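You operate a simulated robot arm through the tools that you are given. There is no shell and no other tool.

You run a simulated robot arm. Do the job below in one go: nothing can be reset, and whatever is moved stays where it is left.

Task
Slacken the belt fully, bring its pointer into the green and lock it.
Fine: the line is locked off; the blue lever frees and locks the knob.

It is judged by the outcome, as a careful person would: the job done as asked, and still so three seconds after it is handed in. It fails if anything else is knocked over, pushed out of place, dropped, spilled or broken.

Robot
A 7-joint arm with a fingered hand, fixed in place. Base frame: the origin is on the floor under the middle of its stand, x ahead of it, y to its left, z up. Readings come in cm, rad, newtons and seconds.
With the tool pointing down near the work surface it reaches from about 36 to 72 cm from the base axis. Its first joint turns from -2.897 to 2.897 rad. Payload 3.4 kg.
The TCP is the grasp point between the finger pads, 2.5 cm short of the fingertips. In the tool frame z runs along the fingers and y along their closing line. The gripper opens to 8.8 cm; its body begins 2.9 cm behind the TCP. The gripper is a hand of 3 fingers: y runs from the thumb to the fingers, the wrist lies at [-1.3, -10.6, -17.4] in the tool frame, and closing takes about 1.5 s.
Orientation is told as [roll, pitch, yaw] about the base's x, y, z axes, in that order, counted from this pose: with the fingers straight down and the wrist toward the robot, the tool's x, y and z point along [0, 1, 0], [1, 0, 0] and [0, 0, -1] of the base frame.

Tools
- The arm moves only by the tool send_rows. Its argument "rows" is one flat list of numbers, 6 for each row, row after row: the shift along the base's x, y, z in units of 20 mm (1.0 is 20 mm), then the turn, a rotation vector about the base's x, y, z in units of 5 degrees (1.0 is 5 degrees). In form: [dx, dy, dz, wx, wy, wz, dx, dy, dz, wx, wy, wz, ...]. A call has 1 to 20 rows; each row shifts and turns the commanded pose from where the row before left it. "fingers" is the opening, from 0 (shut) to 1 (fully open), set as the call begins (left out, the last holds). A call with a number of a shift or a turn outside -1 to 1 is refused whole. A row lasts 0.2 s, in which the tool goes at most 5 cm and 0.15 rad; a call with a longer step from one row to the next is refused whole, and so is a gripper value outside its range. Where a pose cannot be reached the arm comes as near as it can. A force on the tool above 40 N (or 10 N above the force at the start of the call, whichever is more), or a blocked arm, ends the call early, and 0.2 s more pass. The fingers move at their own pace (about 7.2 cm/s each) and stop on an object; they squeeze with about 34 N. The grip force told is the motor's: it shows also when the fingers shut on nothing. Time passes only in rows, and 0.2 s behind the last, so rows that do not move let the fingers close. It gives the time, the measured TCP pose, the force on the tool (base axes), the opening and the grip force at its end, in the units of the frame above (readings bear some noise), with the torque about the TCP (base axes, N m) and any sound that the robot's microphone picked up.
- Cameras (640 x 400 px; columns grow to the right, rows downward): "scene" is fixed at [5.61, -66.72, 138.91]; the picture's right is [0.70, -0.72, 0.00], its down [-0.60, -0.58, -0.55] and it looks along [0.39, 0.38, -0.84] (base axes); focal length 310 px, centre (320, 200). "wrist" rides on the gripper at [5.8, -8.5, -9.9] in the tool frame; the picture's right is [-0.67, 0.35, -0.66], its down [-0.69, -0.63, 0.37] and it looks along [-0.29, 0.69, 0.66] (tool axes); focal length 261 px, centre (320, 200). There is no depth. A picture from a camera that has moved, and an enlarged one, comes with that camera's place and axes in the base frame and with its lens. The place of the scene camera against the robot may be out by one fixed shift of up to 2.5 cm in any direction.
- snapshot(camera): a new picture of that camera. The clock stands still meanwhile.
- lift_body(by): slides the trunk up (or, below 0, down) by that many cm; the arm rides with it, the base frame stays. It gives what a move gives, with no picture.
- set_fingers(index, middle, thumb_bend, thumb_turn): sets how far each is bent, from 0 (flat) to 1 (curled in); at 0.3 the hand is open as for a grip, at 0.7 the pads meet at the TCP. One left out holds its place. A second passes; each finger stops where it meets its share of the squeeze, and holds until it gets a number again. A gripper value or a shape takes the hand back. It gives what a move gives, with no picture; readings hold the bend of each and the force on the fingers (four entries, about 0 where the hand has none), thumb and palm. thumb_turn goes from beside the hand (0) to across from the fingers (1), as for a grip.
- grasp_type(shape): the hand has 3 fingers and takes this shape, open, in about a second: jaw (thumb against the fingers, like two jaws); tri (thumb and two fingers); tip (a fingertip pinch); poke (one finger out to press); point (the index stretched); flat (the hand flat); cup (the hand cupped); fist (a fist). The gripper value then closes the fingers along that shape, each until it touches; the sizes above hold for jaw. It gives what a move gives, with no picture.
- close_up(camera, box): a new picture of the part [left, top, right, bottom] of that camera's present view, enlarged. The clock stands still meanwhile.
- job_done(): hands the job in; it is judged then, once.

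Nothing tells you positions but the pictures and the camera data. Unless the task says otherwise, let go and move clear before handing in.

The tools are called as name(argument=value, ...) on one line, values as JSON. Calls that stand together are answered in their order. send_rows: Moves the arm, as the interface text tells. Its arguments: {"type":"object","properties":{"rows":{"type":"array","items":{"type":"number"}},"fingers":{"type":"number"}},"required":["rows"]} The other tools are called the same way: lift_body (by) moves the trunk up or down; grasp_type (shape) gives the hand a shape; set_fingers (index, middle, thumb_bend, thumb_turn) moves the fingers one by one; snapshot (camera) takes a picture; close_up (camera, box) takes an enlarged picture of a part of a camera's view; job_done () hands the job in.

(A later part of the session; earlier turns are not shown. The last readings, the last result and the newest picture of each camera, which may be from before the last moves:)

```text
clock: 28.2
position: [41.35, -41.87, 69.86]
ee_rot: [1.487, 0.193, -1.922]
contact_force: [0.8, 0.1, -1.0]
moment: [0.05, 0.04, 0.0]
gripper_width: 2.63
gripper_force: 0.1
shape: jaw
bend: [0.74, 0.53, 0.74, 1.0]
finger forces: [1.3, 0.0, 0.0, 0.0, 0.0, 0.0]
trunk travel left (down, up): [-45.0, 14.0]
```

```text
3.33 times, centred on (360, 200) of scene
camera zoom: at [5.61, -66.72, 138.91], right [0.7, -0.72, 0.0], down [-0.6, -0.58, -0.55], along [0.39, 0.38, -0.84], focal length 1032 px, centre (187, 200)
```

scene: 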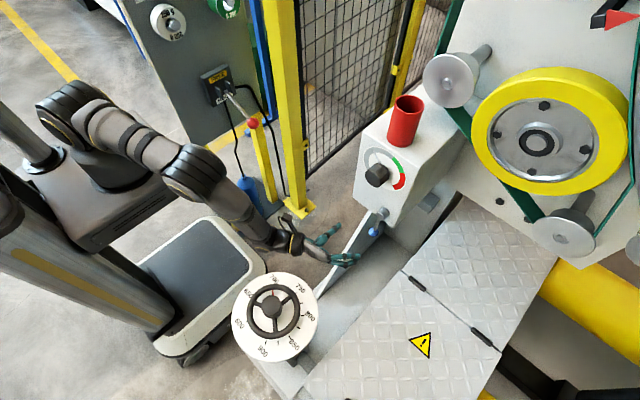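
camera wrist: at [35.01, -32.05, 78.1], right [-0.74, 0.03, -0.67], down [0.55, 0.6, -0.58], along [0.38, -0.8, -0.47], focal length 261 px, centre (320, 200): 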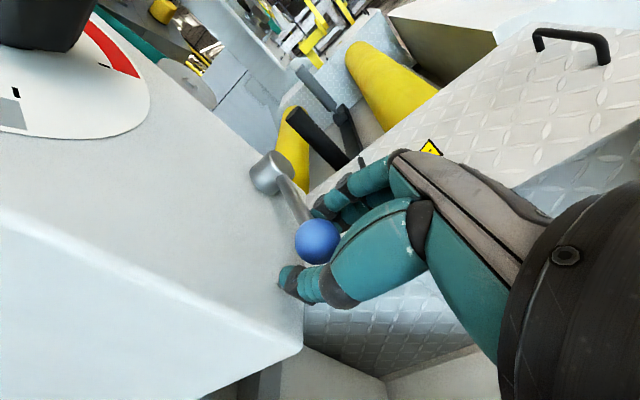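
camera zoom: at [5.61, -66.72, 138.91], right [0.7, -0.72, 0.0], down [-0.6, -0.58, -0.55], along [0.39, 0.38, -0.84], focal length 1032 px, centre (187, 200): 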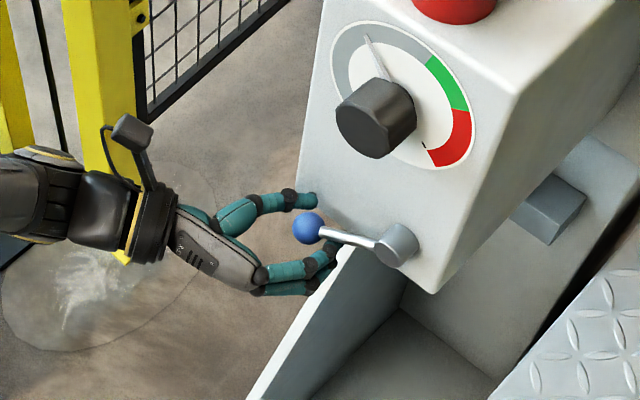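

The lever is now about 68° round and moves with hardly any force. I continue in smaller steps, watching for an end stop.

send_rows(rows=[0, 0.06, 0.14, 0, 0, 0, 0, 0.05, 0.14, 0, 0, 0, 0, 0.05, 0.145, 0, 0, 0, 0, 0.04, 0.145, 0, 0, 0, 0, 0, 0, 0, 0, 0])

snapshot(camera="wrist")

close_up(camera="scene", box=[290, 140, 430, 260])

```text
clock: 29.4
position: [41.4, -41.59, 71.0]
ee_rot: [1.487, 0.194, -1.923]
contact_force: [-0.2, 0.2, 0.5]
moment: [0.04, -0.01, 0.01]
gripper_width: 2.62
gripper_force: 0.0
shape: jaw
bend: [0.74, 0.53, 0.74, 1.0]
finger forces: [0.0, 0.0, 0.0, 0.0, 0.0, 0.1]
trunk travel left (down, up): [-45.0, 14.0]
```

```text
taken
camera wrist: at [34.99, -31.61, 79.29], right [-0.74, 0.03, -0.67], down [0.55, 0.6, -0.58], along [0.38, -0.8, -0.47], focal length 261 px, centre (320, 200)
```

wrist: 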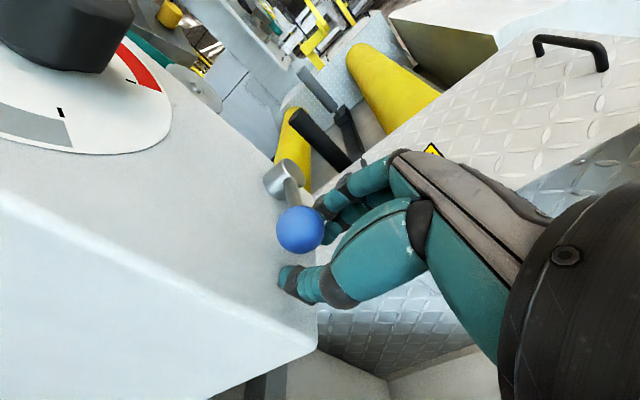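

```text
3.33 times, centred on (360, 200) of scene
camera zoom: at [5.61, -66.72, 138.91], right [0.7, -0.72, 0.0], down [-0.6, -0.58, -0.55], along [0.39, 0.38, -0.84], focal length 1032 px, centre (187, 200)
```

zoom: 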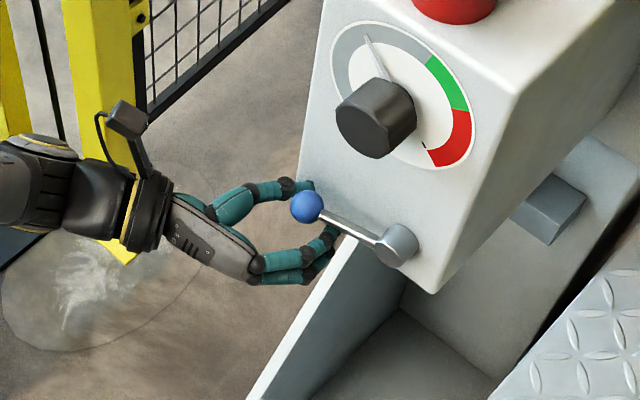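

The lever has jumped ahead of the fingers to about horizontal (ball ≈[42,-41.8,72.5]), apparently snapping to its other end position. I'll nudge up gently to verify it sits against its stop.

send_rows(rows=[0, 0.02, 0.15, 0, 0, 0, 0, 0, 0.15, 0, 0, 0, 0, 0, 0.15, 0, 0, 0, 0, 0, 0.15, 0, 0, 0, 0, 0, 0, 0, 0, 0])

snapshot(camera="wrist")

close_up(camera="scene", box=[290, 140, 430, 260])

```text
clock: 30.6
position: [41.33, -41.45, 72.14]
ee_rot: [1.484, 0.197, -1.923]
contact_force: [-0.6, 2.2, -12.8]
moment: [0.32, 0.12, 0.06]
gripper_width: 2.71
gripper_force: 0.0
shape: jaw
bend: [0.74, 0.53, 0.74, 1.0]
finger forces: [12.9, 0.0, 0.0, 0.0, 0.0, 0.0]
trunk travel left (down, up): [-45.0, 14.0]
```

```text
taken
camera wrist: at [35.03, -31.6, 80.36], right [-0.74, 0.04, -0.67], down [0.55, 0.6, -0.58], along [0.38, -0.8, -0.47], focal length 261 px, centre (320, 200)
```

wrist: 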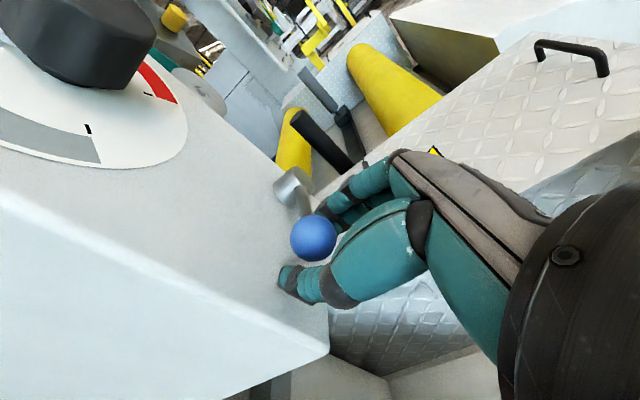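

```text
3.33 times, centred on (360, 200) of scene
camera zoom: at [5.61, -66.72, 138.91], right [0.7, -0.72, 0.0], down [-0.6, -0.58, -0.55], along [0.39, 0.38, -0.84], focal length 1032 px, centre (187, 200)
```

zoom: 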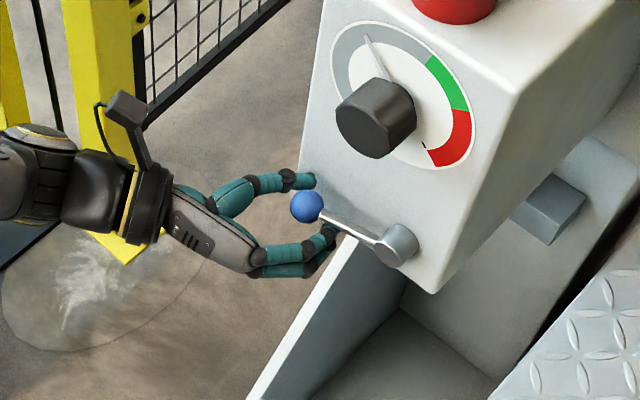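

The push met 13 N and the lever did not move, so it is at its horizontal end stop. I release, open, and back away from the lever.

send_rows(rows=[0, 0, -0.2, 0, 0, 0, 0, 0, -0.2, 0, 0, 0, 0, 0, 0, 0, 0, 0, 0, 0, 0, 0, 0, 0, 0, 0, 0, 0, 0, 0, 0, 0, 0, 0, 0, 0, 0, 0, 0, 0, 0, 0], fingers=1)

close_up(camera="scene", box=[270, 140, 430, 260])

snapshot(camera="wrist")

```text
clock: 32.2
position: [41.11, -41.57, 71.49]
ee_rot: [1.488, 0.197, -1.924]
contact_force: [-26.6, -5.5, 0.1]
moment: [0.1, -0.39, 0.63]
gripper_width: 8.32
gripper_force: 0.1
shape: jaw
bend: [0.3, 0.3, 0.4, 0.97]
finger forces: [0.0, 0.1, 0.1, 0.0, 26.6, 0.0]
trunk travel left (down, up): [-45.0, 14.0]
```

```text
3.33 times, centred on (350, 200) of scene
camera zoom: at [5.61, -66.72, 138.91], right [0.7, -0.72, 0.0], down [-0.6, -0.58, -0.55], along [0.39, 0.38, -0.84], focal length 1032 px, centre (220, 200)
```

zoom: 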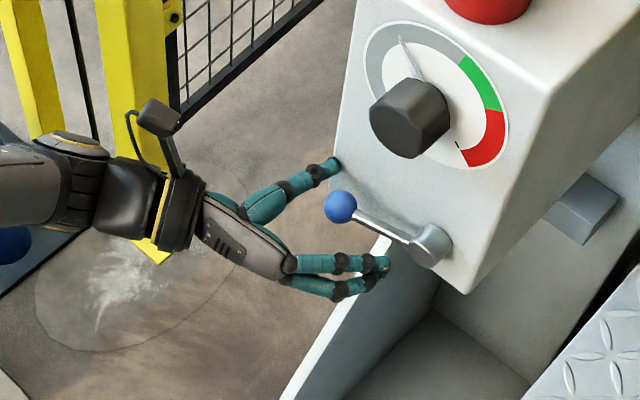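

```text
taken
camera wrist: at [34.75, -31.68, 79.73], right [-0.74, 0.04, -0.67], down [0.55, 0.6, -0.58], along [0.38, -0.8, -0.47], focal length 261 px, centre (320, 200)
```

wrist: 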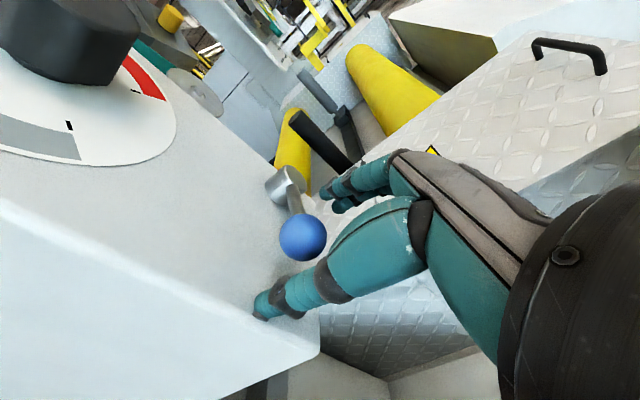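

Opening straightened the thumb against the box face (27 N). I back straight off along -x.

send_rows(rows=[-0.4, 0.05, 0, 0, 0, 0, -0.5, 0.1, 0, 0, 0, 0, -0.7, 0.2, 0, 0, 0, 0, -0.8, 0.2, 0, 0, 0, 0, -0.8, 0.2, 0, 0, 0, 0, -0.8, 0.2, 0, 0, 0, 0])

close_up(camera="scene", box=[270, 140, 430, 260])

snapshot(camera="wrist")

```text
clock: 33.6
position: [33.27, -39.55, 71.35]
ee_rot: [1.488, 0.193, -1.923]
contact_force: [-0.7, -0.2, -0.1]
moment: [-0.03, 0.01, -0.04]
gripper_width: 8.76
gripper_force: 0.0
shape: jaw
bend: [0.3, 0.3, 0.3, 0.97]
finger forces: [0.1, 0.0, 0.0, 0.0, 0.0, 0.1]
trunk travel left (down, up): [-45.0, 14.0]
```

```text
3.33 times, centred on (350, 200) of scene
camera zoom: at [5.61, -66.72, 138.91], right [0.7, -0.72, 0.0], down [-0.6, -0.58, -0.55], along [0.39, 0.38, -0.84], focal length 1032 px, centre (220, 200)
```

zoom: 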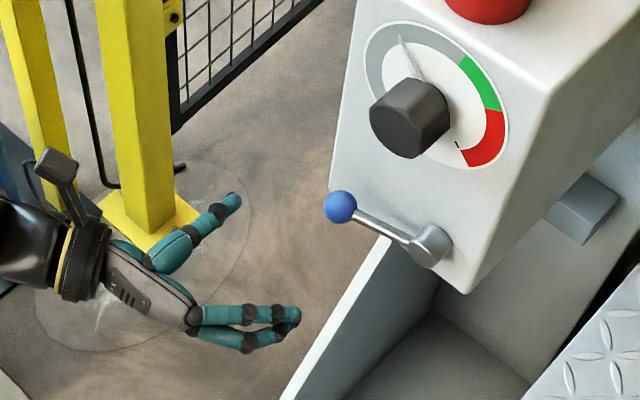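

```text
taken
camera wrist: at [26.93, -29.7, 79.69], right [-0.74, 0.04, -0.67], down [0.55, 0.6, -0.58], along [0.38, -0.8, -0.47], focal length 261 px, centre (320, 200)
```

wrist: 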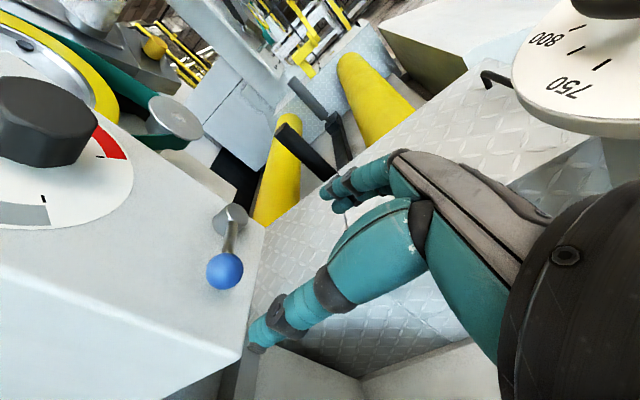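

The hand is clear and the lever stays horizontal. Now I straighten the hand (yaw 0, roll 90) and move to a standoff in front of the knob at y≈-45.4, z≈86.

send_rows(rows=[0.04, -0.36, 0.9, -0.927, 0, 0, 0.04, -0.36, 0.9, -0.927, 0, 0, 0.04, -0.36, 0.9, -0.927, 0, 0, 0.04, -0.36, 0.9, 0, 0, 1, 0.04, -0.36, 0.9, 0, 0, 1, 0.04, -0.36, 0.9, 0, 0, 1, 0.04, -0.36, 0.9, 0, 0, 1, 0.04, -0.4, 1, 0, 0, 0, 0, 0, 0, 0, 0, 0])

snapshot(camera="wrist")

snapshot(camera="scene")

```text
clock: 35.6
position: [33.91, -45.5, 86.1]
ee_rot: [1.572, -0.035, -1.568]
contact_force: [-0.1, -0.2, 0.3]
moment: [-0.04, 0.01, -0.01]
gripper_width: 8.76
gripper_force: 0.1
shape: jaw
bend: [0.3, 0.3, 0.3, 0.97]
finger forces: [0.0, 0.0, 0.1, 0.0, 0.0, 0.0]
trunk travel left (down, up): [-45.0, 14.0]
```

```text
taken
camera wrist: at [24.03, -36.8, 91.71], right [-0.65, -0.37, -0.66], down [0.36, 0.61, -0.71], along [0.66, -0.7, -0.26], focal length 261 px, centre (320, 200)
```

wrist: 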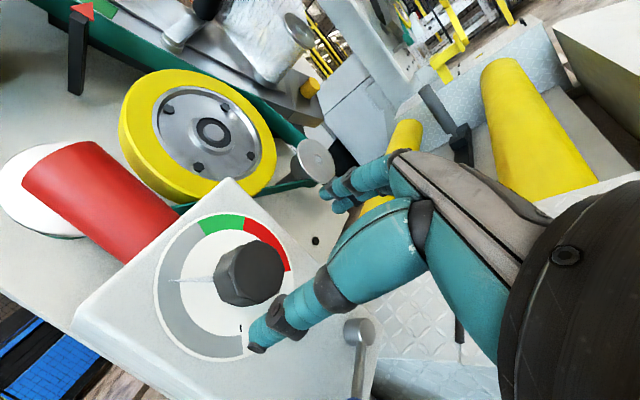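

```text
taken
```

scene: 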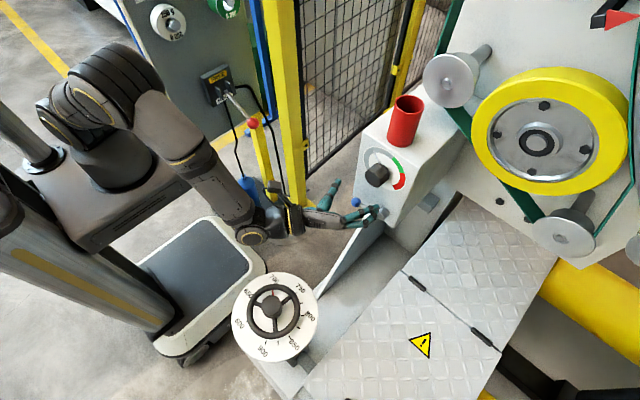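

I'll measure the knob once more from this pose before approaching.

close_up(camera="wrist", box=[140, 200, 300, 360])

```text
2.50 times, centred on (220, 280) of wrist
camera zoom: at [24.03, -36.8, 91.71], right [-0.65, -0.37, -0.66], down [0.36, 0.61, -0.71], along [0.66, -0.7, -0.26], focal length 652 px, centre (570, 0)
```

zoom: 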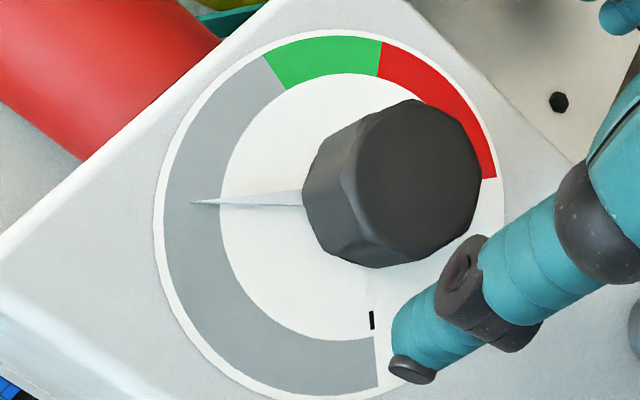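

Knob axis ≈ y -45.2, z 86.05, front x≈40.9, diameter ≈4.6 cm. To turn it counter-clockwise I first roll the hand to about 108° here at the standoff.

send_rows(rows=[0, 0.04, 0, 1, 0, 0, 0, 0.03, 0, 1, 0, 0, 0, 0.03, 0, 1, 0, 0, 0, 0.03, 0, 1, 0, 0, 0, 0, 0, 0, 0, 0])

```text
clock: 36.8
position: [34.09, -45.17, 86.08]
ee_rot: [1.571, 0.317, -1.567]
contact_force: [0.1, -0.3, -0.6]
moment: [-0.01, 0.0, -0.02]
gripper_width: 8.76
gripper_force: 0.1
shape: jaw
bend: [0.3, 0.3, 0.3, 0.97]
finger forces: [0.0, 0.1, 0.1, 0.0, 0.0, 0.0]
trunk travel left (down, up): [-45.0, 14.0]
```

No limit yet at 108°. I try up to 128° here to learn the usable roll range.

send_rows(rows=[0, 0, 0, 1, 0, 0, 0, 0, 0, 1, 0, 0, 0, 0, 0, 1, 0, 0, 0, 0, 0, 1, 0, 0, 0, 0, 0, 0, 0, 0])

```text
clock: 38.0
position: [34.03, -45.27, 86.02]
ee_rot: [1.573, 0.666, -1.566]
contact_force: [0.7, -0.2, 0.3]
moment: [-0.01, -0.01, 0.02]
gripper_width: 8.77
gripper_force: 0.1
shape: jaw
bend: [0.3, 0.3, 0.3, 0.97]
finger forces: [0.0, 0.0, 0.0, 0.0, 0.1, 0.0]
trunk travel left (down, up): [-45.0, 14.0]
```

128° works too. Trying a further 20°.

send_rows(rows=[0, 0, 0, 1, 0, 0, 0, 0, 0, 1, 0, 0, 0, 0, 0, 1, 0, 0, 0, 0, 0, 1, 0, 0, 0, 0, 0, 0, 0, 0])

snapshot(camera="wrist")

snapshot(camera="scene")

```text
clock: 39.2
position: [33.92, -45.22, 86.04]
ee_rot: [1.575, 1.014, -1.565]
contact_force: [-1.0, -0.8, 0.5]
moment: [0.01, 0.04, -0.01]
gripper_width: 8.77
gripper_force: 0.1
shape: jaw
bend: [0.3, 0.3, 0.3, 0.97]
finger forces: [0.0, 0.0, 0.0, 0.0, 0.0, 0.0]
trunk travel left (down, up): [-45.0, 14.0]
```

```text
taken
camera wrist: at [24.07, -45.62, 96.42], right [-0.65, 0.38, -0.65], down [0.36, 0.92, 0.17], along [0.66, -0.12, -0.74], focal length 261 px, centre (320, 200)
```

wrist: 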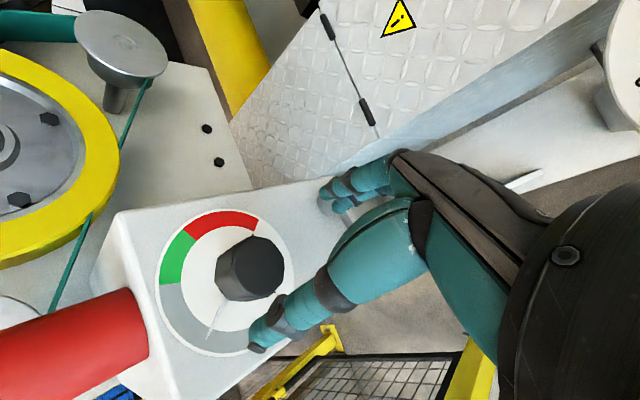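

```text
taken
```

scene: 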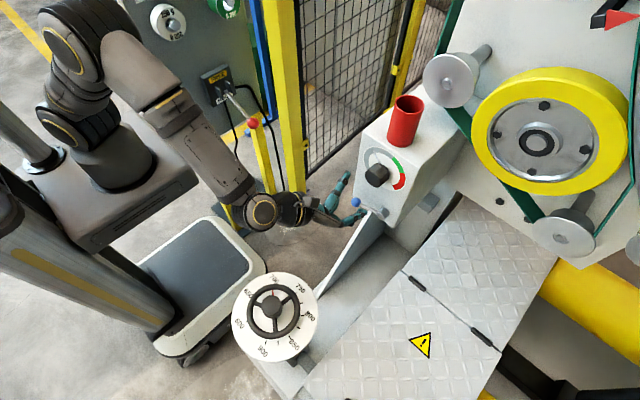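

Roll 148° is reachable, so one grip can cover the whole counter-clockwise turn. I'll narrow the hand to about 6.6 cm and advance over the knob.

send_rows(rows=[0, 0, 0, 0, 0, 0, 0, 0, 0, 0, 0, 0, 0.41, 0, 0, 0, 0, 0, 0.41, 0, 0, 0, 0, 0, 0.41, 0, 0, 0, 0, 0, 0.41, 0, 0, 0, 0, 0, 0.41, 0, 0, 0, 0, 0, 0.41, 0, 0, 0, 0, 0, 0.41, 0, 0, 0, 0, 0, 0.41, 0, 0, 0, 0, 0], fingers=0.78)

snapshot(camera="wrist")

close_up(camera="scene", box=[300, 110, 430, 240])

```text
clock: 41.4
position: [40.54, -45.18, 86.09]
ee_rot: [1.577, 1.015, -1.566]
contact_force: [0.7, 0.1, 0.1]
moment: [0.01, -0.04, 0.0]
gripper_width: 6.89
gripper_force: 0.1
shape: jaw
bend: [0.27, 0.34, 0.51, 0.99]
finger forces: [0.1, 0.0, 0.1, 0.0, 0.0, 0.0]
trunk travel left (down, up): [-45.0, 14.0]
```

```text
taken
camera wrist: at [30.66, -45.58, 96.39], right [-0.65, 0.38, -0.65], down [0.36, 0.92, 0.17], along [0.66, -0.12, -0.74], focal length 261 px, centre (320, 200)
```

wrist: 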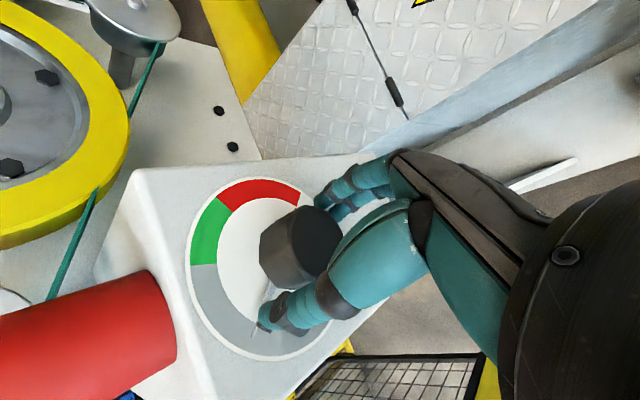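

```text
3.08 times, centred on (365, 175) of scene
camera zoom: at [5.61, -66.72, 138.91], right [0.7, -0.72, 0.0], down [-0.6, -0.58, -0.55], along [0.39, 0.38, -0.84], focal length 953 px, centre (182, 277)
```

zoom: 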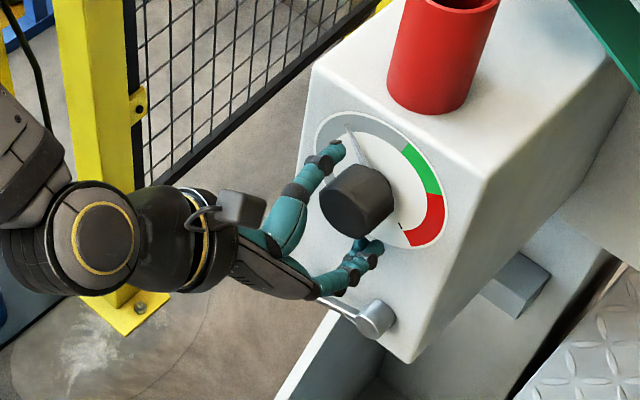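

The knob is between thumb (above) and fingers (below). I close the grip.

send_rows(rows=[0, 0, 0, 0, 0, 0, 0, 0, 0, 0, 0, 0, 0, 0, 0, 0, 0, 0, 0, 0, 0, 0, 0, 0, 0, 0, 0, 0, 0, 0, 0, 0, 0, 0, 0, 0], fingers=0)

snapshot(camera="wrist")

close_up(camera="scene", box=[300, 110, 430, 240])

```text
clock: 42.8
position: [40.61, -45.12, 85.94]
ee_rot: [1.576, 1.012, -1.565]
contact_force: [1.5, -0.6, 1.5]
moment: [0.03, -0.02, -0.02]
gripper_width: 3.59
gripper_force: 33.9
shape: jaw
bend: [0.74, 0.49, 0.72, 1.0]
finger forces: [19.5, 10.7, 0.1, 0.0, 30.9, 0.0]
trunk travel left (down, up): [-45.0, 14.0]
```

```text
taken
camera wrist: at [30.67, -45.57, 96.39], right [-0.65, 0.38, -0.65], down [0.36, 0.92, 0.17], along [0.66, -0.12, -0.74], focal length 261 px, centre (320, 200)
```

wrist: 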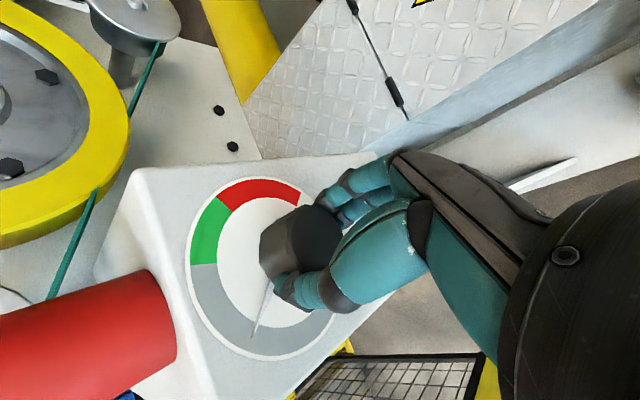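

```text
3.08 times, centred on (365, 175) of scene
camera zoom: at [5.61, -66.72, 138.91], right [0.7, -0.72, 0.0], down [-0.6, -0.58, -0.55], along [0.39, 0.38, -0.84], focal length 953 px, centre (182, 277)
```

zoom: 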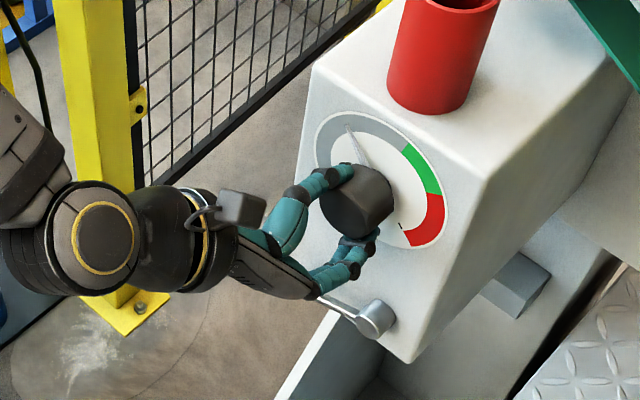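

The knob is gripped squarely with low side loads. I start turning counter-clockwise (toward slack) by 10° and check the needle and torque.

send_rows(rows=[0, 0, 0, -0.5, 0, 0, 0, 0, 0, -0.5, 0, 0, 0, 0, 0, -0.5, 0, 0, 0, 0, 0, -0.5, 0, 0, 0, 0, 0, 0, 0, 0])

close_up(camera="scene", box=[350, 130, 420, 200])

snapshot(camera="wrist")

```text
clock: 44.0
position: [40.54, -45.18, 86.02]
ee_rot: [1.573, 0.838, -1.567]
contact_force: [3.4, 1.3, -2.6]
moment: [0.06, 0.07, 0.0]
gripper_width: 3.57
gripper_force: 34.0
shape: jaw
bend: [0.74, 0.49, 0.73, 1.0]
finger forces: [20.1, 12.5, 0.0, 0.1, 31.2, 0.1]
trunk travel left (down, up): [-45.0, 14.0]
```

```text
5.71 times, centred on (385, 165) of scene
camera zoom: at [5.61, -66.72, 138.91], right [0.7, -0.72, 0.0], down [-0.6, -0.58, -0.55], along [0.39, 0.38, -0.84], focal length 1770 px, centre (-51, 400)
```

zoom: 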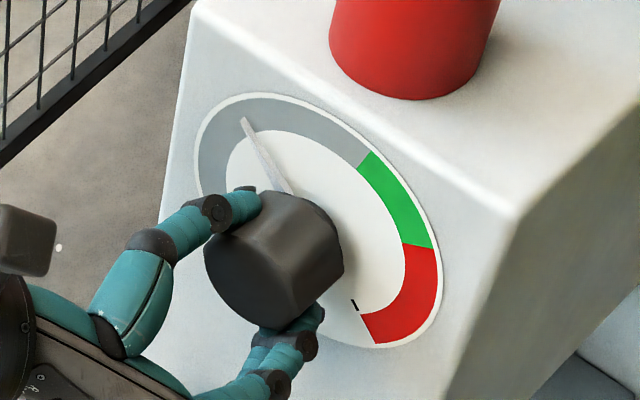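

```text
taken
camera wrist: at [30.67, -43.79, 96.31], right [-0.66, 0.26, -0.71], down [0.36, 0.93, 0.01], along [0.66, -0.25, -0.71], focal length 261 px, centre (320, 200)
```

wrist: 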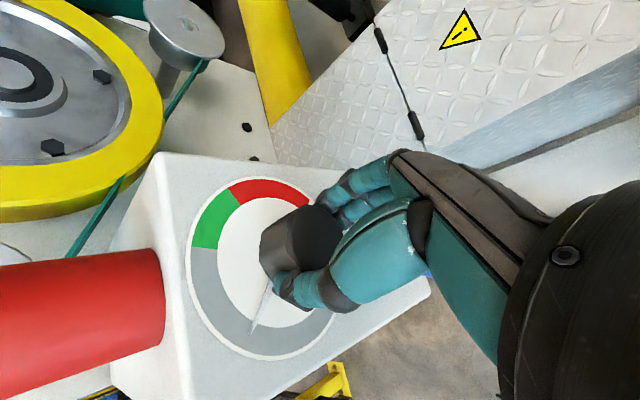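

The needle follows the hand with very low torque, so the knob is free. I continue counter-clockwise by another 50°.

send_rows(rows=[0, 0, 0, -1, 0, 0, 0, 0, 0, -1, 0, 0, 0, 0, 0, -1, 0, 0, 0, 0, 0, -1, 0, 0, 0, 0, 0, -1, 0, 0, 0, 0, 0, -1, 0, 0, 0, 0, 0, -1, 0, 0, 0, 0, 0, -1, 0, 0, 0, 0, 0, -1, 0, 0, 0, 0, 0, -1, 0, 0, 0, 0, 0, 0, 0, 0])

close_up(camera="scene", box=[350, 130, 420, 200])

snapshot(camera="wrist")

```text
clock: 46.4
position: [40.66, -45.19, 85.96]
ee_rot: [1.569, -0.035, -1.567]
contact_force: [0.9, 2.3, -8.0]
moment: [0.13, 0.12, 0.05]
gripper_width: 3.55
gripper_force: 34.1
shape: jaw
bend: [0.74, 0.49, 0.72, 1.0]
finger forces: [18.5, 13.7, 0.0, 0.0, 34.5, 0.0]
trunk travel left (down, up): [-45.0, 14.0]
```

```text
5.71 times, centred on (385, 165) of scene
camera zoom: at [5.61, -66.72, 138.91], right [0.7, -0.72, 0.0], down [-0.6, -0.58, -0.55], along [0.39, 0.38, -0.84], focal length 1770 px, centre (-51, 400)
```

zoom: 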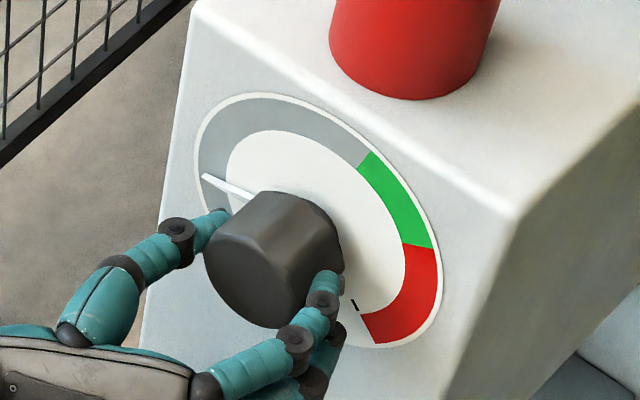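

```text
taken
camera wrist: at [30.68, -36.53, 91.66], right [-0.66, -0.37, -0.66], down [0.36, 0.61, -0.71], along [0.66, -0.7, -0.26], focal length 261 px, centre (320, 200)
```

wrist: 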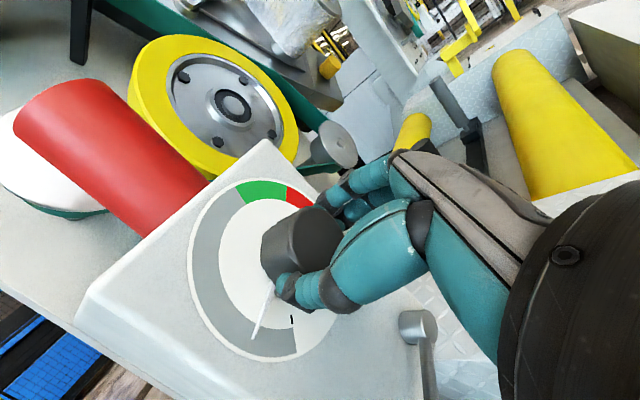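

The needle tracks well, now about -97°. I continue 30° more, then slow down for the end stop.

send_rows(rows=[0, 0, 0, -1, 0, 0, 0, 0, 0, -1, 0, 0, 0, 0, 0, -1, 0, 0, 0, 0, 0, -1, 0, 0, 0, 0, 0, -1, 0, 0, 0, 0, 0, -1, 0, 0, 0, 0, 0, 0, 0, 0])

close_up(camera="scene", box=[350, 130, 420, 200])

close_up(camera="wrist", box=[170, 150, 370, 380])

```text
clock: 48.0
position: [40.64, -45.22, 86.01]
ee_rot: [1.567, -0.559, -1.566]
contact_force: [0.3, 1.2, -9.5]
moment: [0.06, 0.15, 0.0]
gripper_width: 3.55
gripper_force: 34.3
shape: jaw
bend: [0.74, 0.49, 0.72, 1.0]
finger forces: [18.4, 12.6, 0.0, 0.0, 36.2, 0.1]
trunk travel left (down, up): [-45.0, 14.0]
```

```text
5.71 times, centred on (385, 165) of scene
camera zoom: at [5.61, -66.72, 138.91], right [0.7, -0.72, 0.0], down [-0.6, -0.58, -0.55], along [0.39, 0.38, -0.84], focal length 1770 px, centre (-51, 400)
```

zoom: 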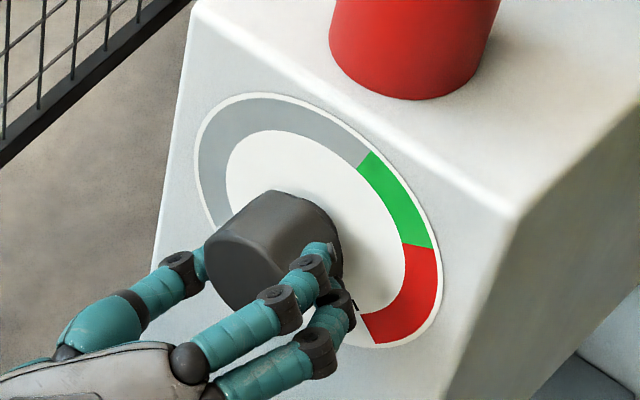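

```text
1.74 times, centred on (270, 265) of wrist
camera zoom: at [30.68, -34.95, 86.56], right [-0.66, -0.65, -0.38], down [0.36, 0.17, -0.92], along [0.66, -0.74, 0.12], focal length 453 px, centre (407, 87)
```

zoom: 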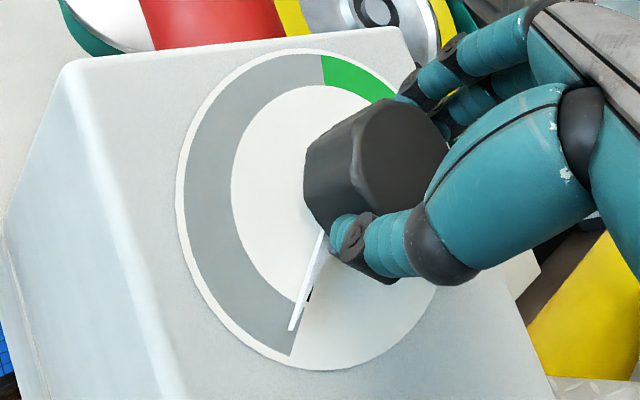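

The needle is a few degrees short of the grey start mark. I go on slowly in 2.5° steps to reach the stop.

send_rows(rows=[0, 0, 0, -0.5, 0, 0, 0, 0, 0, -0.5, 0, 0, 0, 0, 0, -0.5, 0, 0, 0, 0, 0, 0, 0, 0])

close_up(camera="wrist", box=[220, 200, 340, 340])

```text
clock: 49.0
position: [40.56, -45.41, 86.05]
ee_rot: [1.568, -0.689, -1.568]
contact_force: [-1.0, -0.1, -11.6]
moment: [0.17, 0.21, -0.01]
gripper_width: 3.53
gripper_force: 33.8
shape: jaw
bend: [0.74, 0.5, 0.72, 1.0]
finger forces: [18.2, 12.7, 0.1, 0.0, 36.1, 0.0]
trunk travel left (down, up): [-45.0, 14.0]
```

```text
2.86 times, centred on (280, 270) of wrist
camera zoom: at [30.68, -35.0, 85.22], right [-0.66, -0.7, -0.29], down [0.36, 0.05, -0.93], along [0.66, -0.72, 0.22], focal length 745 px, centre (434, 0)
```

zoom: 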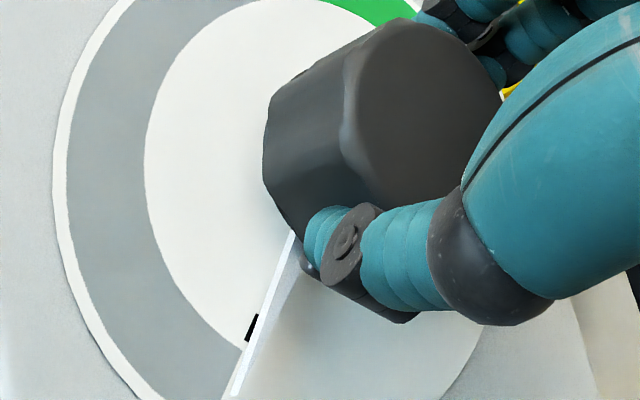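

The needle now appears at the tick at the grey start. I'll go slightly further to feel whether it's against the stop.

send_rows(rows=[0, 0, 0, -0.5, 0, 0, 0, 0, 0, -0.5, 0, 0, 0, 0, 0, 0, 0, 0])

close_up(camera="wrist", box=[220, 200, 340, 340])

```text
clock: 49.8
position: [40.66, -45.37, 86.02]
ee_rot: [1.564, -0.774, -1.566]
contact_force: [-0.3, -5.3, -12.5]
moment: [0.35, 0.26, -0.09]
gripper_width: 3.55
gripper_force: 34.4
shape: jaw
bend: [0.74, 0.5, 0.72, 0.99]
finger forces: [18.5, 13.9, 0.0, 0.0, 34.0, 0.0]
trunk travel left (down, up): [-45.0, 14.0]
```

```text
2.86 times, centred on (280, 270) of wrist
camera zoom: at [30.67, -35.17, 84.31], right [-0.66, -0.72, -0.23], down [0.36, -0.03, -0.93], along [0.66, -0.7, 0.28], focal length 745 px, centre (434, 0)
```

zoom: 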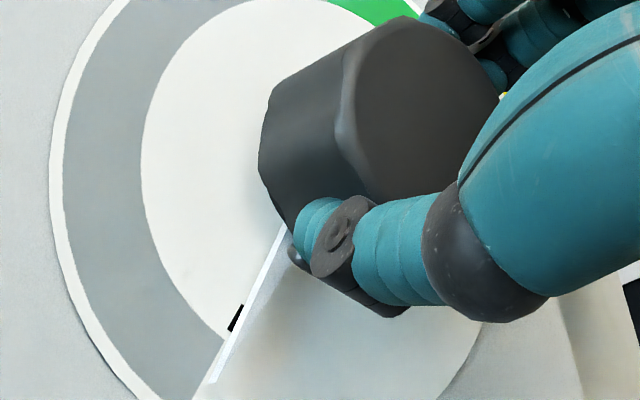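

The torque is rising (0.35 N·m) and the needle has nearly stopped relative to the dial. One more small step to confirm the stop.

send_rows(rows=[0, 0, 0, -0.5, 0, 0, 0, 0, 0, 0, 0, 0])

close_up(camera="wrist", box=[220, 200, 340, 340])

close_up(camera="scene", box=[350, 130, 420, 200])

```text
clock: 50.4
position: [40.68, -45.48, 85.88]
ee_rot: [1.567, -0.818, -1.566]
contact_force: [0.4, -8.5, -13.0]
moment: [0.37, 0.29, -0.17]
gripper_width: 3.51
gripper_force: 33.7
shape: jaw
bend: [0.74, 0.5, 0.73, 0.99]
finger forces: [18.6, 14.6, 0.1, 0.1, 33.1, 0.1]
trunk travel left (down, up): [-45.0, 14.0]
```

```text
2.86 times, centred on (280, 270) of wrist
camera zoom: at [30.67, -35.28, 83.86], right [-0.66, -0.73, -0.2], down [0.36, -0.07, -0.93], along [0.66, -0.68, 0.31], focal length 745 px, centre (434, 0)
```

zoom: 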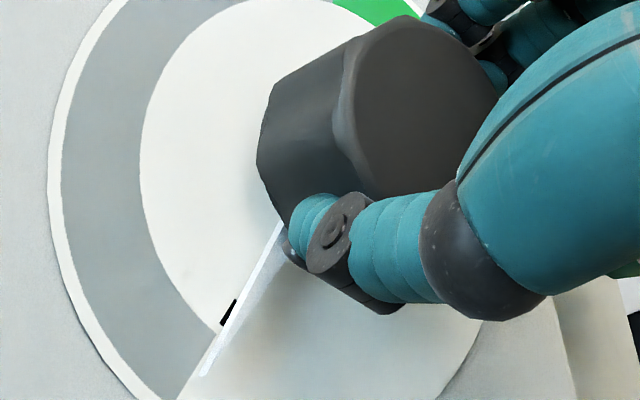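

```text
5.71 times, centred on (385, 165) of scene
camera zoom: at [5.61, -66.72, 138.91], right [0.7, -0.72, 0.0], down [-0.6, -0.58, -0.55], along [0.39, 0.38, -0.84], focal length 1770 px, centre (-51, 400)
```

zoom: 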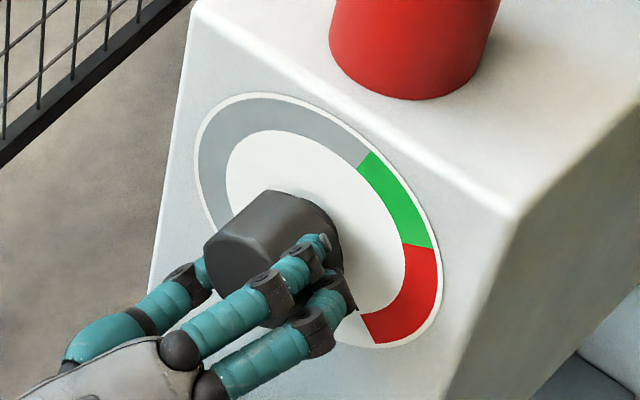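

The hand is advancing but the needle stays at the grey-start mark: it's at the slack end stop. I press slightly once more and hold to be sure.

send_rows(rows=[0, 0, 0, -0.6, 0, 0, 0, 0, 0, 0, 0, 0, 0, 0, 0, 0, 0, 0])

close_up(camera="wrist", box=[220, 200, 340, 340])

```text
clock: 51.2
position: [40.62, -45.28, 85.88]
ee_rot: [1.565, -0.868, -1.564]
contact_force: [0.0, -11.1, -14.5]
moment: [0.47, 0.33, -0.18]
gripper_width: 3.52
gripper_force: 34.0
shape: jaw
bend: [0.74, 0.51, 0.73, 0.98]
finger forces: [18.3, 15.7, 0.1, 0.0, 32.0, 0.0]
trunk travel left (down, up): [-45.0, 14.0]
```

```text
2.86 times, centred on (280, 270) of wrist
camera zoom: at [30.67, -35.45, 83.33], right [-0.66, -0.74, -0.16], down [0.36, -0.12, -0.92], along [0.66, -0.67, 0.34], focal length 745 px, centre (434, 0)
```

zoom: 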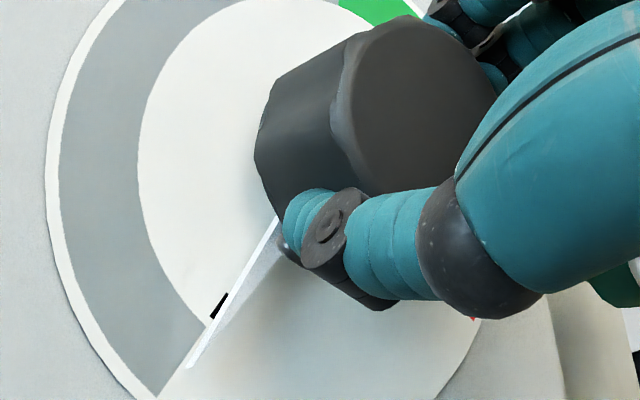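

The slack end is held with 0.47 N·m against the stop, so the belt is fully slack. Now I turn clockwise, starting with 40° and checking.

send_rows(rows=[0, 0, 0, 1, 0, 0, 0, 0, 0, 1, 0, 0, 0, 0, 0, 1, 0, 0, 0, 0, 0, 1, 0, 0, 0, 0, 0, 1, 0, 0, 0, 0, 0, 1, 0, 0, 0, 0, 0, 1, 0, 0, 0, 0, 0, 1, 0, 0, 0, 0, 0, 0, 0, 0])

snapshot(camera="wrist")

close_up(camera="scene", box=[350, 130, 420, 200])

```text
clock: 53.2
position: [40.58, -45.28, 86.19]
ee_rot: [1.57, -0.174, -1.569]
contact_force: [4.6, -2.0, 4.2]
moment: [-0.08, -0.14, -0.1]
gripper_width: 3.51
gripper_force: 34.6
shape: jaw
bend: [0.74, 0.48, 0.72, 1.0]
finger forces: [23.1, 12.0, 0.1, 0.0, 32.3, 0.0]
trunk travel left (down, up): [-45.0, 14.0]
```

```text
taken
camera wrist: at [30.66, -35.83, 90.48], right [-0.65, -0.46, -0.6], down [0.36, 0.5, -0.78], along [0.66, -0.73, -0.16], focal length 261 px, centre (320, 200)
```

wrist: 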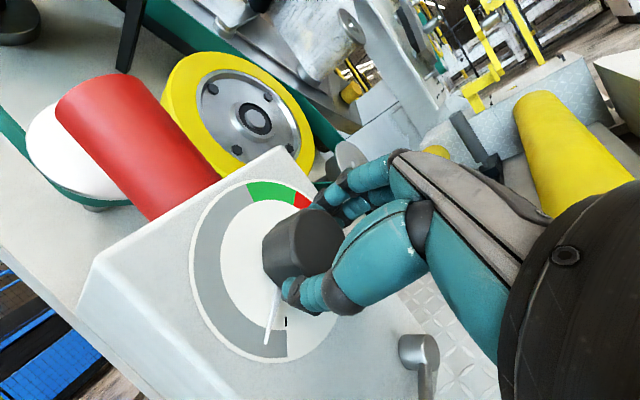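

```text
5.71 times, centred on (385, 165) of scene
camera zoom: at [5.61, -66.72, 138.91], right [0.7, -0.72, 0.0], down [-0.6, -0.58, -0.55], along [0.39, 0.38, -0.84], focal length 1770 px, centre (-51, 400)
```

zoom: 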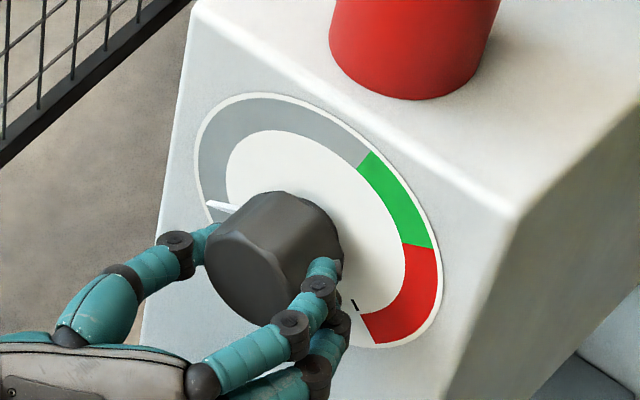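

The needle follows clockwise, now about -108°. I continue 68° further with this grip.

send_rows(rows=[0, 0, 0, 1, 0, 0, 0, 0, 0, 1, 0, 0, 0, 0, 0, 1, 0, 0, 0, 0, 0, 1, 0, 0, 0, 0, 0, 1, 0, 0, 0, 0, 0, 1, 0, 0, 0, 0, 0, 1, 0, 0, 0, 0, 0, 1, 0, 0, 0, 0, 0, 1, 0, 0, 0, 0, 0, 1, 0, 0, 0, 0, 0, 1, 0, 0, 0, 0, 0, 1, 0, 0, 0, 0, 0, 1, 0, 0, 0, 0, 0, 0.6, 0, 0, 0, 0, 0, 0, 0, 0])

snapshot(camera="wrist")

close_up(camera="scene", box=[350, 130, 420, 200])

```text
clock: 56.4
position: [40.51, -45.23, 86.02]
ee_rot: [1.574, 1.014, -1.566]
contact_force: [3.6, -4.5, 4.6]
moment: [-0.1, -0.06, -0.11]
gripper_width: 3.48
gripper_force: 34.1
shape: jaw
bend: [0.74, 0.49, 0.72, 1.0]
finger forces: [22.0, 10.3, 0.1, 0.1, 32.9, 0.2]
trunk travel left (down, up): [-45.0, 14.0]
```

```text
taken
camera wrist: at [30.63, -45.64, 96.4], right [-0.65, 0.38, -0.65], down [0.36, 0.92, 0.17], along [0.66, -0.12, -0.74], focal length 261 px, centre (320, 200)
```

wrist: 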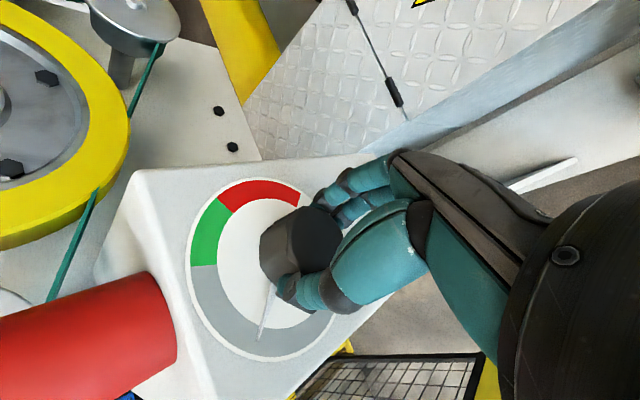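

```text
5.71 times, centred on (385, 165) of scene
camera zoom: at [5.61, -66.72, 138.91], right [0.7, -0.72, 0.0], down [-0.6, -0.58, -0.55], along [0.39, 0.38, -0.84], focal length 1770 px, centre (-51, 400)
```

zoom: 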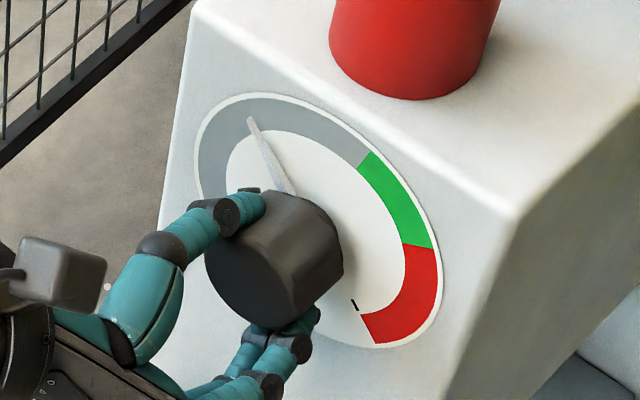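

The needle is back near -42° with the roll at 148°. I'll open the hand to regrip and check the knob doesn't spring back.

send_rows(rows=[0, 0, 0, 0, 0, 0, 0, 0, 0, 0, 0, 0, 0, 0, 0, 0, 0, 0, 0, 0, 0, 0, 0, 0], fingers=0.78)

close_up(camera="scene", box=[350, 130, 420, 200])

snapshot(camera="wrist")

```text
clock: 57.4
position: [40.58, -45.27, 86.04]
ee_rot: [1.574, 1.015, -1.564]
contact_force: [-0.4, -0.5, -0.9]
moment: [-0.03, 0.03, 0.02]
gripper_width: 6.84
gripper_force: 0.0
shape: jaw
bend: [0.27, 0.35, 0.51, 0.99]
finger forces: [0.0, 0.1, 0.1, 0.0, 0.0, 0.0]
trunk travel left (down, up): [-45.0, 14.0]
```

```text
5.71 times, centred on (385, 165) of scene
camera zoom: at [5.61, -66.72, 138.91], right [0.7, -0.72, 0.0], down [-0.6, -0.58, -0.55], along [0.39, 0.38, -0.84], focal length 1770 px, centre (-51, 400)
```

zoom: 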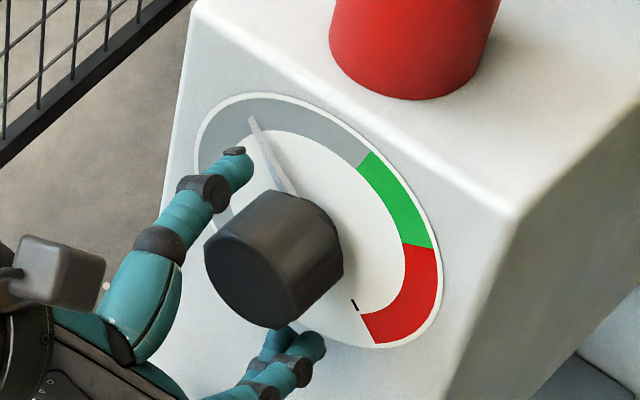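

```text
taken
camera wrist: at [30.63, -45.61, 96.4], right [-0.65, 0.38, -0.65], down [0.36, 0.92, 0.17], along [0.66, -0.12, -0.74], focal length 261 px, centre (320, 200)
```

wrist: 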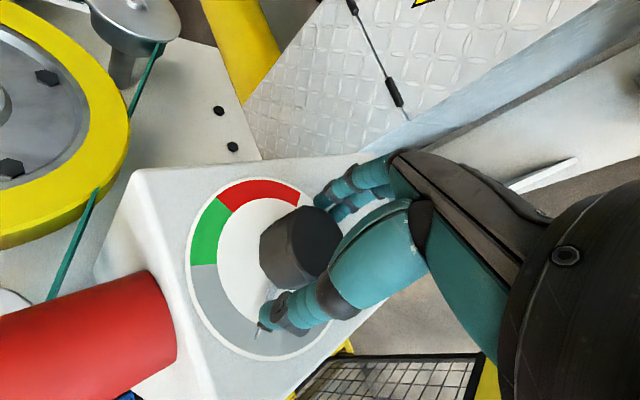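

The knob stays put when released. I back off 4 cm, roll back by 88° to about 60°, then re-approach.

send_rows(rows=[-0.5, 0, 0, 0, 0, 0, -0.5, 0, 0, 0, 0, 0, -0.5, 0, 0, -0.4, 0, 0, -0.5, 0, 0, -1, 0, 0, 0, 0, 0, -1, 0, 0, 0, 0, 0, -1, 0, 0, 0, 0, 0, -1, 0, 0, 0, 0, 0, -1, 0, 0, 0, 0, 0, -1, 0, 0, 0, 0, 0, -1, 0, 0, 0, 0, 0, -1, 0, 0, 0, 0, 0, -1, 0, 0, 0, 0, 0, -1, 0, 0, 0, 0, 0, -1, 0, 0, 0, 0, 0, -1, 0, 0, 0, 0, 0, -1, 0, 0, 0, 0, 0, -1, 0, 0, 0, 0, 0, -1, 0, 0, 0, 0, 0, -1, 0, 0])

snapshot(camera="scene")

snapshot(camera="wrist")

```text
clock: 61.4
position: [36.57, -45.26, 86.07]
ee_rot: [1.568, -0.419, -1.569]
contact_force: [-0.7, -1.3, 0.5]
moment: [-0.01, 0.02, -0.04]
gripper_width: 6.86
gripper_force: 0.1
shape: jaw
bend: [0.27, 0.35, 0.51, 0.99]
finger forces: [0.0, 0.1, 0.0, 0.0, 0.0, 0.0]
trunk travel left (down, up): [-45.0, 14.0]
```

```text
taken
```

scene: 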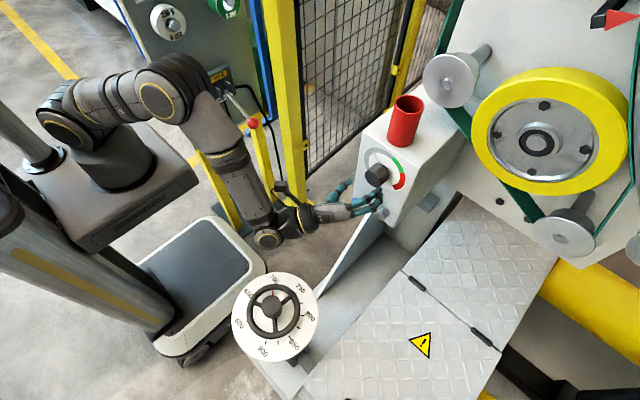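

```text
taken
camera wrist: at [26.63, -35.07, 88.01], right [-0.66, -0.59, -0.47], down [0.36, 0.3, -0.88], along [0.66, -0.75, 0.02], focal length 261 px, centre (320, 200)
```

wrist: 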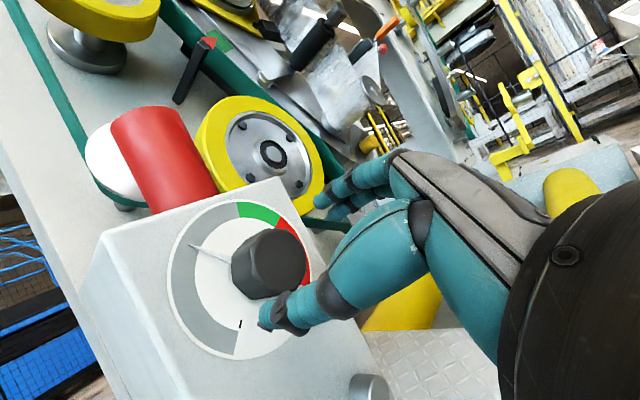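

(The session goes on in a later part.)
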